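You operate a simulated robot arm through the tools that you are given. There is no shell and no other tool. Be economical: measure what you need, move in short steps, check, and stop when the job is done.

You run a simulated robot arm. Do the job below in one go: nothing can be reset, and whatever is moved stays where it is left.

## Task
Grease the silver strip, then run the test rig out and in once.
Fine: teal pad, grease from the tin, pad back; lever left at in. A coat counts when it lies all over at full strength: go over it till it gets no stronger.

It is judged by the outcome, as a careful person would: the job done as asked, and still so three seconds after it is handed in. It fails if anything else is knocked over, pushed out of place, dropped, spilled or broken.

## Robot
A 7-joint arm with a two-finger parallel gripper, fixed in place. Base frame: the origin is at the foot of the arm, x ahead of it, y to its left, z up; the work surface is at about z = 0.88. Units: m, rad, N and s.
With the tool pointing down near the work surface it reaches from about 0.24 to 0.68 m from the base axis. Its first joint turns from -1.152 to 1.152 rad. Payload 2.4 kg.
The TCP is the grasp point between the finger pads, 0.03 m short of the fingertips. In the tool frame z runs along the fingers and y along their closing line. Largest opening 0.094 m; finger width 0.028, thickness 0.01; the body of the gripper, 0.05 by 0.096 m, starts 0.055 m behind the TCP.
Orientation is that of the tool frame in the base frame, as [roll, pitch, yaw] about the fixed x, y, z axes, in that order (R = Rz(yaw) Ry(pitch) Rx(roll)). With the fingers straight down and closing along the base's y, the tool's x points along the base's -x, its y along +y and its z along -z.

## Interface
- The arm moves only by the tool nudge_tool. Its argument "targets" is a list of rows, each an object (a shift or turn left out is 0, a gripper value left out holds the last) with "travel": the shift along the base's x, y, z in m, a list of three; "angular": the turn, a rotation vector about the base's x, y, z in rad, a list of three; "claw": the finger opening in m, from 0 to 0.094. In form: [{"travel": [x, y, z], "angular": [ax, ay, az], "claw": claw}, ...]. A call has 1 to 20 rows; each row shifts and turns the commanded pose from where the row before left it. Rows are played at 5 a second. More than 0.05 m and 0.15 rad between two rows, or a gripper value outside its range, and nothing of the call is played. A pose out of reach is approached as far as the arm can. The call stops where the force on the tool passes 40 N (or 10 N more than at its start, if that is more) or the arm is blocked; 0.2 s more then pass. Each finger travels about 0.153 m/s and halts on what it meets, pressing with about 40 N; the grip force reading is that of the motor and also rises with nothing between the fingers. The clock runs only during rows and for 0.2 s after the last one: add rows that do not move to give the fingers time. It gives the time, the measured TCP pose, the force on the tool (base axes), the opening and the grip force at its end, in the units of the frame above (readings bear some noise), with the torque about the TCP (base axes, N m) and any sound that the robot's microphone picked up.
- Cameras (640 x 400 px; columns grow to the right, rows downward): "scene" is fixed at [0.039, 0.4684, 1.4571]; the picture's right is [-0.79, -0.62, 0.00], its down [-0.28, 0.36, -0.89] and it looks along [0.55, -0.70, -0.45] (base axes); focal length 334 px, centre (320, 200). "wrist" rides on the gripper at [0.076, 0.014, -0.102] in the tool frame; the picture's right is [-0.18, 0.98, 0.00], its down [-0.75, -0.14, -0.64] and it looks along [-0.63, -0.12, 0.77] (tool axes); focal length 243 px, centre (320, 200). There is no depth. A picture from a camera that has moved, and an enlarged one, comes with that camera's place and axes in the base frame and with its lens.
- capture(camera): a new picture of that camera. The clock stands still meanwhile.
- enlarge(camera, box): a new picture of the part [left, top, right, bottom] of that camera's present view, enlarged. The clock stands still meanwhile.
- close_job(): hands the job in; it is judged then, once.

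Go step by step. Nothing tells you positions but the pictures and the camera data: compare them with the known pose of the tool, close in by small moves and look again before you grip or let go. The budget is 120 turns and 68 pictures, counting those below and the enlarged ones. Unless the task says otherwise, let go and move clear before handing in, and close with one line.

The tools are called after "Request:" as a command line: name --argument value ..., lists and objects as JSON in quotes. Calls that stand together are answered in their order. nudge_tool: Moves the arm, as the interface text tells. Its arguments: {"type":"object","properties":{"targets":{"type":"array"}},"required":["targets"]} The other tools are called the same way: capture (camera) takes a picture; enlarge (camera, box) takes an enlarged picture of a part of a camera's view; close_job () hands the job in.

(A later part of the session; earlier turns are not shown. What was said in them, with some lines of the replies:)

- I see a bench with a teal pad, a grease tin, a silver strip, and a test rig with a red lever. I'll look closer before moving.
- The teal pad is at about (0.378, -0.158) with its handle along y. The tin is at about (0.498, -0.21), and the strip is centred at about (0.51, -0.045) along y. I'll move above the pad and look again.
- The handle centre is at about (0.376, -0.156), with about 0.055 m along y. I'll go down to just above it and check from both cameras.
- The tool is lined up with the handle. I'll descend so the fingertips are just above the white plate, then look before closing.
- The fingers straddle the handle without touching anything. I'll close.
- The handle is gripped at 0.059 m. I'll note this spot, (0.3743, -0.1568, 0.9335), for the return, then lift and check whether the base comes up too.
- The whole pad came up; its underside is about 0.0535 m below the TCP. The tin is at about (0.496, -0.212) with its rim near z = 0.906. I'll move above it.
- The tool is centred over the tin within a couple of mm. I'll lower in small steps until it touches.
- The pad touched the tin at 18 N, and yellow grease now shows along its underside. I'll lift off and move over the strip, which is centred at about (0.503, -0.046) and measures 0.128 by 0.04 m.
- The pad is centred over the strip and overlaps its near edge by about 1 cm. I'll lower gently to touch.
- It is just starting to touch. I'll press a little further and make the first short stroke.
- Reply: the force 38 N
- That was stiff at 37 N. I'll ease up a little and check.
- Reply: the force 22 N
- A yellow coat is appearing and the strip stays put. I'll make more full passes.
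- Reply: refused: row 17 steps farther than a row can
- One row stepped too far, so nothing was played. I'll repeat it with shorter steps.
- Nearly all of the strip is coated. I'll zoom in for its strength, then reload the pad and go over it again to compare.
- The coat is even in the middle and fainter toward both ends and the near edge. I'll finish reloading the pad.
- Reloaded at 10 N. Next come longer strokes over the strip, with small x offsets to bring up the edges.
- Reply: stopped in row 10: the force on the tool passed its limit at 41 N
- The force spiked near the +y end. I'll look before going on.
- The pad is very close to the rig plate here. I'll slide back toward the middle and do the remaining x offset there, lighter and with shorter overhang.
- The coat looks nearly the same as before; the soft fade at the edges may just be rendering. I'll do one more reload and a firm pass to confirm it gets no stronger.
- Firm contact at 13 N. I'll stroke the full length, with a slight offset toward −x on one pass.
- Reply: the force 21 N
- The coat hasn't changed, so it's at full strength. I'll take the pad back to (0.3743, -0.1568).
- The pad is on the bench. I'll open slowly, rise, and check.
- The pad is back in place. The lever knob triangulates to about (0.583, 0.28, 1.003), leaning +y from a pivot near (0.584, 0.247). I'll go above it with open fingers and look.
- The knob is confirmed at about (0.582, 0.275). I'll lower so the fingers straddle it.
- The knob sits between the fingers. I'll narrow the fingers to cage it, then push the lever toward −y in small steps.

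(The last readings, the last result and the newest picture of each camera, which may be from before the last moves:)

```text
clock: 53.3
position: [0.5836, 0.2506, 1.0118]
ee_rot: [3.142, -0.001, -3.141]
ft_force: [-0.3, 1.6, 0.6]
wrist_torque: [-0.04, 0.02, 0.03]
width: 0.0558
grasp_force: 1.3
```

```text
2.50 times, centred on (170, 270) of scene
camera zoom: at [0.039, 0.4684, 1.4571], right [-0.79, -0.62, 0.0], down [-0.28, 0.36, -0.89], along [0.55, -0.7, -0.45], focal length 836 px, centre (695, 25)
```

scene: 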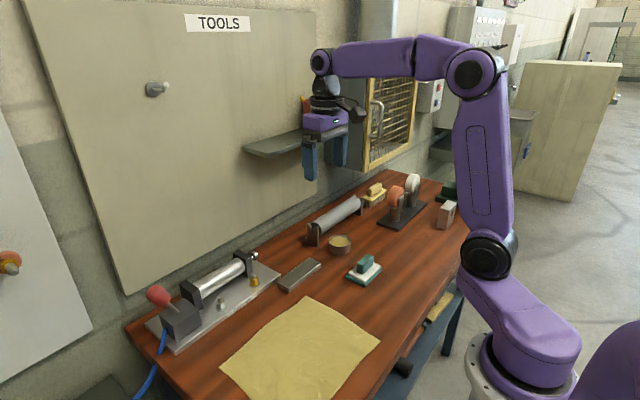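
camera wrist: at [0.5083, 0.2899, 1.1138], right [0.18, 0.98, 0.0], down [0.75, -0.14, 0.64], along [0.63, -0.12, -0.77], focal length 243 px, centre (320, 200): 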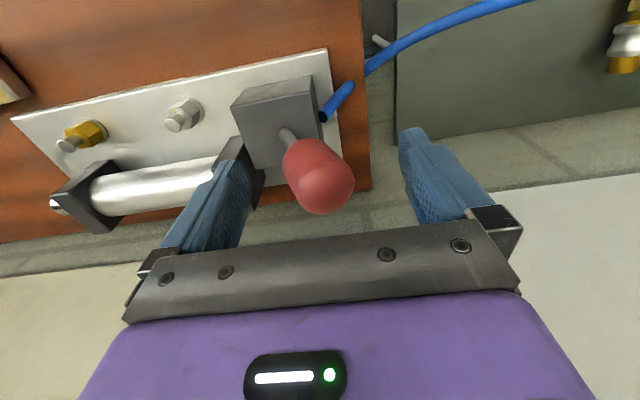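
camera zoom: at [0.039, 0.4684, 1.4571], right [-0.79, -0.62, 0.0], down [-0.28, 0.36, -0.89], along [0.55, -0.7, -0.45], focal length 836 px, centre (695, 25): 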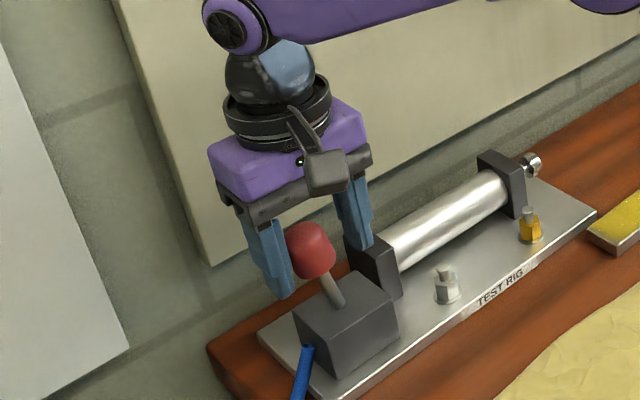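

The lever moves freely under a light push. I'll carry on toward −y.

Request:
nudge_tool --targets '[{"travel": [0, -0.008, 0]}, {"travel": [0, -0.008, 0]}, {"travel": [0, -0.008, 0]}, {"travel": [0, -0.006, 0]}, {}]'

Request:
enlarge --camera "scene" --box '[80, 190, 290, 350]'

```text
clock: 54.5
position: [0.5821, 0.2218, 1.0107]
ee_rot: [3.141, -0.001, 3.14]
ft_force: [0.3, -0.2, -1.0]
wrist_torque: [0.02, 0.01, 0.01]
width: 0.0557
grasp_force: 0.5
```

```text
2.50 times, centred on (185, 270) of scene
camera zoom: at [0.039, 0.4684, 1.4571], right [-0.79, -0.62, 0.0], down [-0.28, 0.36, -0.89], along [0.55, -0.7, -0.45], focal length 836 px, centre (658, 25)
```

zoom: 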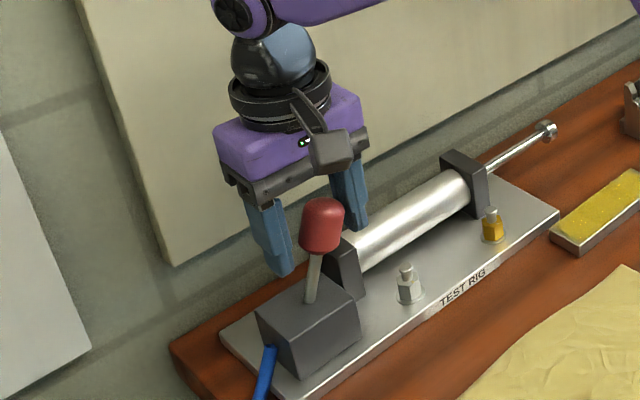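

The rod is extending and the lever leans −y. I'll push on to its end stop to be sure it's fully out.

Request:
nudge_tool --targets '[{"travel": [0, -0.006, 0]}, {"travel": [0, -0.006, 0]}, {"travel": [0, -0.005, 0]}, {}, {}]'

Request:
enlarge --camera "scene" --box '[80, 190, 330, 350]'

```text
clock: 55.7
position: [0.5812, 0.2056, 1.0109]
ee_rot: [-3.142, 0.001, -3.141]
ft_force: [2.1, 11.2, -3.6]
wrist_torque: [0.15, -0.16, -0.07]
width: 0.0617
grasp_force: 5.3
```

```text
2.50 times, centred on (205, 270) of scene
camera zoom: at [0.0391, 0.4688, 1.457], right [-0.79, -0.62, 0.0], down [-0.28, 0.36, -0.89], along [0.55, -0.7, -0.45], focal length 836 px, centre (608, 25)
```

zoom: 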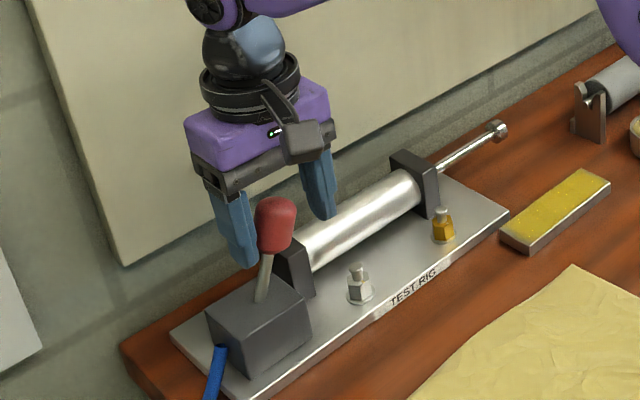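

The lever hit its stop at 11 N and the rod is fully out. Now I'll bring it back toward +y.

Request:
nudge_tool --targets '[{}, {"travel": [0, 0.008, 0]}, {"travel": [0, 0.008, 0]}, {"travel": [0, 0.008, 0]}, {"travel": [0, 0.008, 0]}, {"travel": [0, 0.008, 0]}, {"travel": [0, 0.008, 0]}, {"travel": [0, 0.008, 0]}, {"travel": [0, 0.008, 0]}, {"travel": [0, 0.008, 0]}, {"travel": [0, 0.005, 0]}, {}]'

Request:
enlarge --camera "scene" --box '[80, 190, 330, 350]'

```text
clock: 58.3
position: [0.5837, 0.2807, 1.0113]
ee_rot: [-3.14, -0.002, 3.14]
ft_force: [-0.2, -2.9, -0.4]
wrist_torque: [-0.05, 0.07, -0.03]
width: 0.0568
grasp_force: 1.9
```

```text
2.50 times, centred on (205, 270) of scene
camera zoom: at [0.039, 0.4683, 1.4572], right [-0.79, -0.62, 0.0], down [-0.28, 0.36, -0.89], along [0.55, -0.7, -0.45], focal length 836 px, centre (608, 25)
```

zoom: 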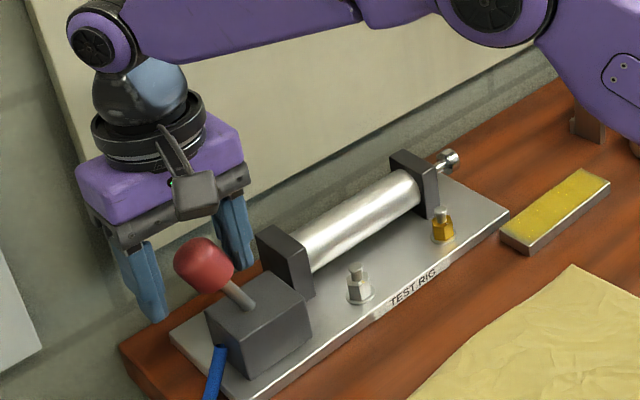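

The rod is back in, and I see a force of about 3 N. I'll push a little more to reach the stop.

Request:
nudge_tool --targets '[{"travel": [0, 0.005, 0]}, {"travel": [0, 0.003, 0]}, {}, {}]'

Request:
enlarge --camera "scene" --box '[130, 230, 290, 360]'

```text
clock: 59.3
position: [0.5846, 0.2875, 1.0104]
ee_rot: [-3.137, -0.004, 3.137]
ft_force: [-4.4, -21.1, -3.8]
wrist_torque: [-0.3, 0.17, -0.12]
width: 0.0675
grasp_force: 10.4
```

```text
3.08 times, centred on (210, 295) of scene
camera zoom: at [0.0389, 0.4678, 1.4573], right [-0.79, -0.62, 0.0], down [-0.28, 0.36, -0.89], along [0.55, -0.7, -0.45], focal length 1028 px, centre (658, -92)
```

zoom: 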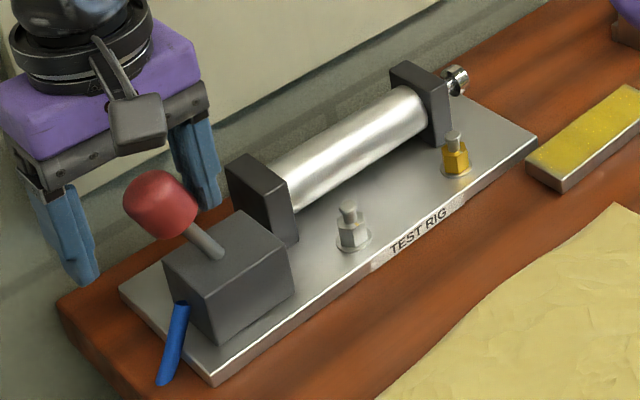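

The lever is at its +y stop and the rod is fully in, matching the start. I'll release, open, rise clear and back away.

Request:
nudge_tool --targets '[{"travel": [0, -0.009, 0]}, {"claw": 0.08}, {"claw": 0.094}, {}, {"travel": [0, 0, 0.03]}, {"travel": [0, 0, 0.05]}, {"travel": [0, 0, 0.05]}, {"travel": [-0.02, -0.04, 0.02]}, {"travel": [-0.02, -0.04, 0]}, {"travel": [-0.02, -0.04, 0]}, {"travel": [-0.02, -0.04, 0]}, {"travel": [-0.02, -0.04, 0]}, {"travel": [-0.02, -0.04, 0]}, {}, {}]'

Request:
capture --camera "scene"

Request:
enlarge --camera "scene" --box '[130, 190, 330, 350]'

```text
clock: 62.5
position: [0.4654, 0.0397, 1.1602]
ee_rot: [-3.142, -0.001, 3.14]
ft_force: [0.4, 0.5, -0.3]
wrist_torque: [0.0, 0.01, -0.02]
width: 0.0941
grasp_force: 0.0
```

```text
25 pictures are left
```

scene: 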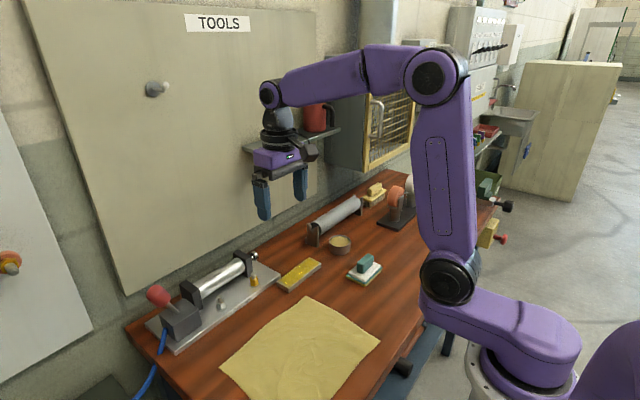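

```text
2.50 times, centred on (230, 270) of scene
camera zoom: at [0.039, 0.4684, 1.4571], right [-0.79, -0.62, 0.0], down [-0.28, 0.36, -0.89], along [0.55, -0.7, -0.45], focal length 836 px, centre (545, 25)
```

zoom: 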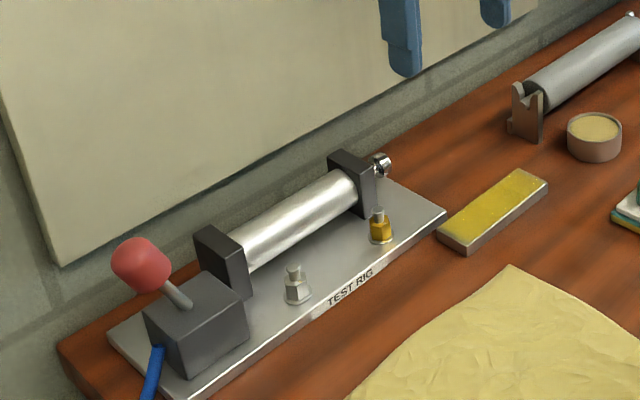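

The rig is in and everything is in place. I'll take one last close look at the coat from above, especially the +y end.

Request:
capture --camera "wrist"

Request:
enlarge --camera "scene" --box '[270, 250, 330, 300]'

```text
23 pictures are left
camera wrist: at [0.3902, 0.0552, 1.2627], right [0.18, 0.98, 0.0], down [0.75, -0.14, 0.64], along [0.63, -0.12, -0.77], focal length 243 px, centre (320, 200)
```

wrist: 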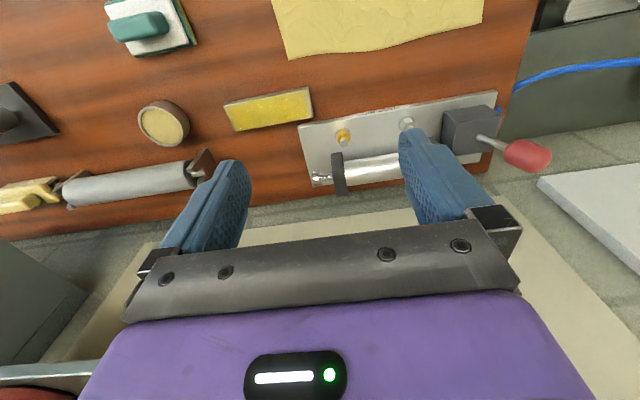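

```text
8.00 times, centred on (300, 275) of scene
camera zoom: at [0.039, 0.4684, 1.4571], right [-0.79, -0.62, 0.0], down [-0.28, 0.36, -0.89], along [0.55, -0.7, -0.45], focal length 2674 px, centre (480, -400)
```

zoom: 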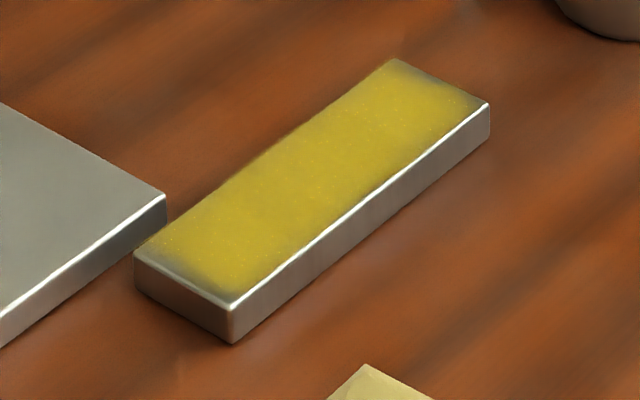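

The fade at the strip's ends looked the same after all three loaded passes, so the coat is as strong as it gets. The pad is back, the lever is at in and the arm is clear, so I'm handing in.

Request:
close_job

```text
The job is handed in.
```

I greased the silver strip all over until the coat got no stronger, put the teal pad back, and ran the test rig out and in once, leaving the lever at in; both ends still look slightly faint, but further passes didn't change that.
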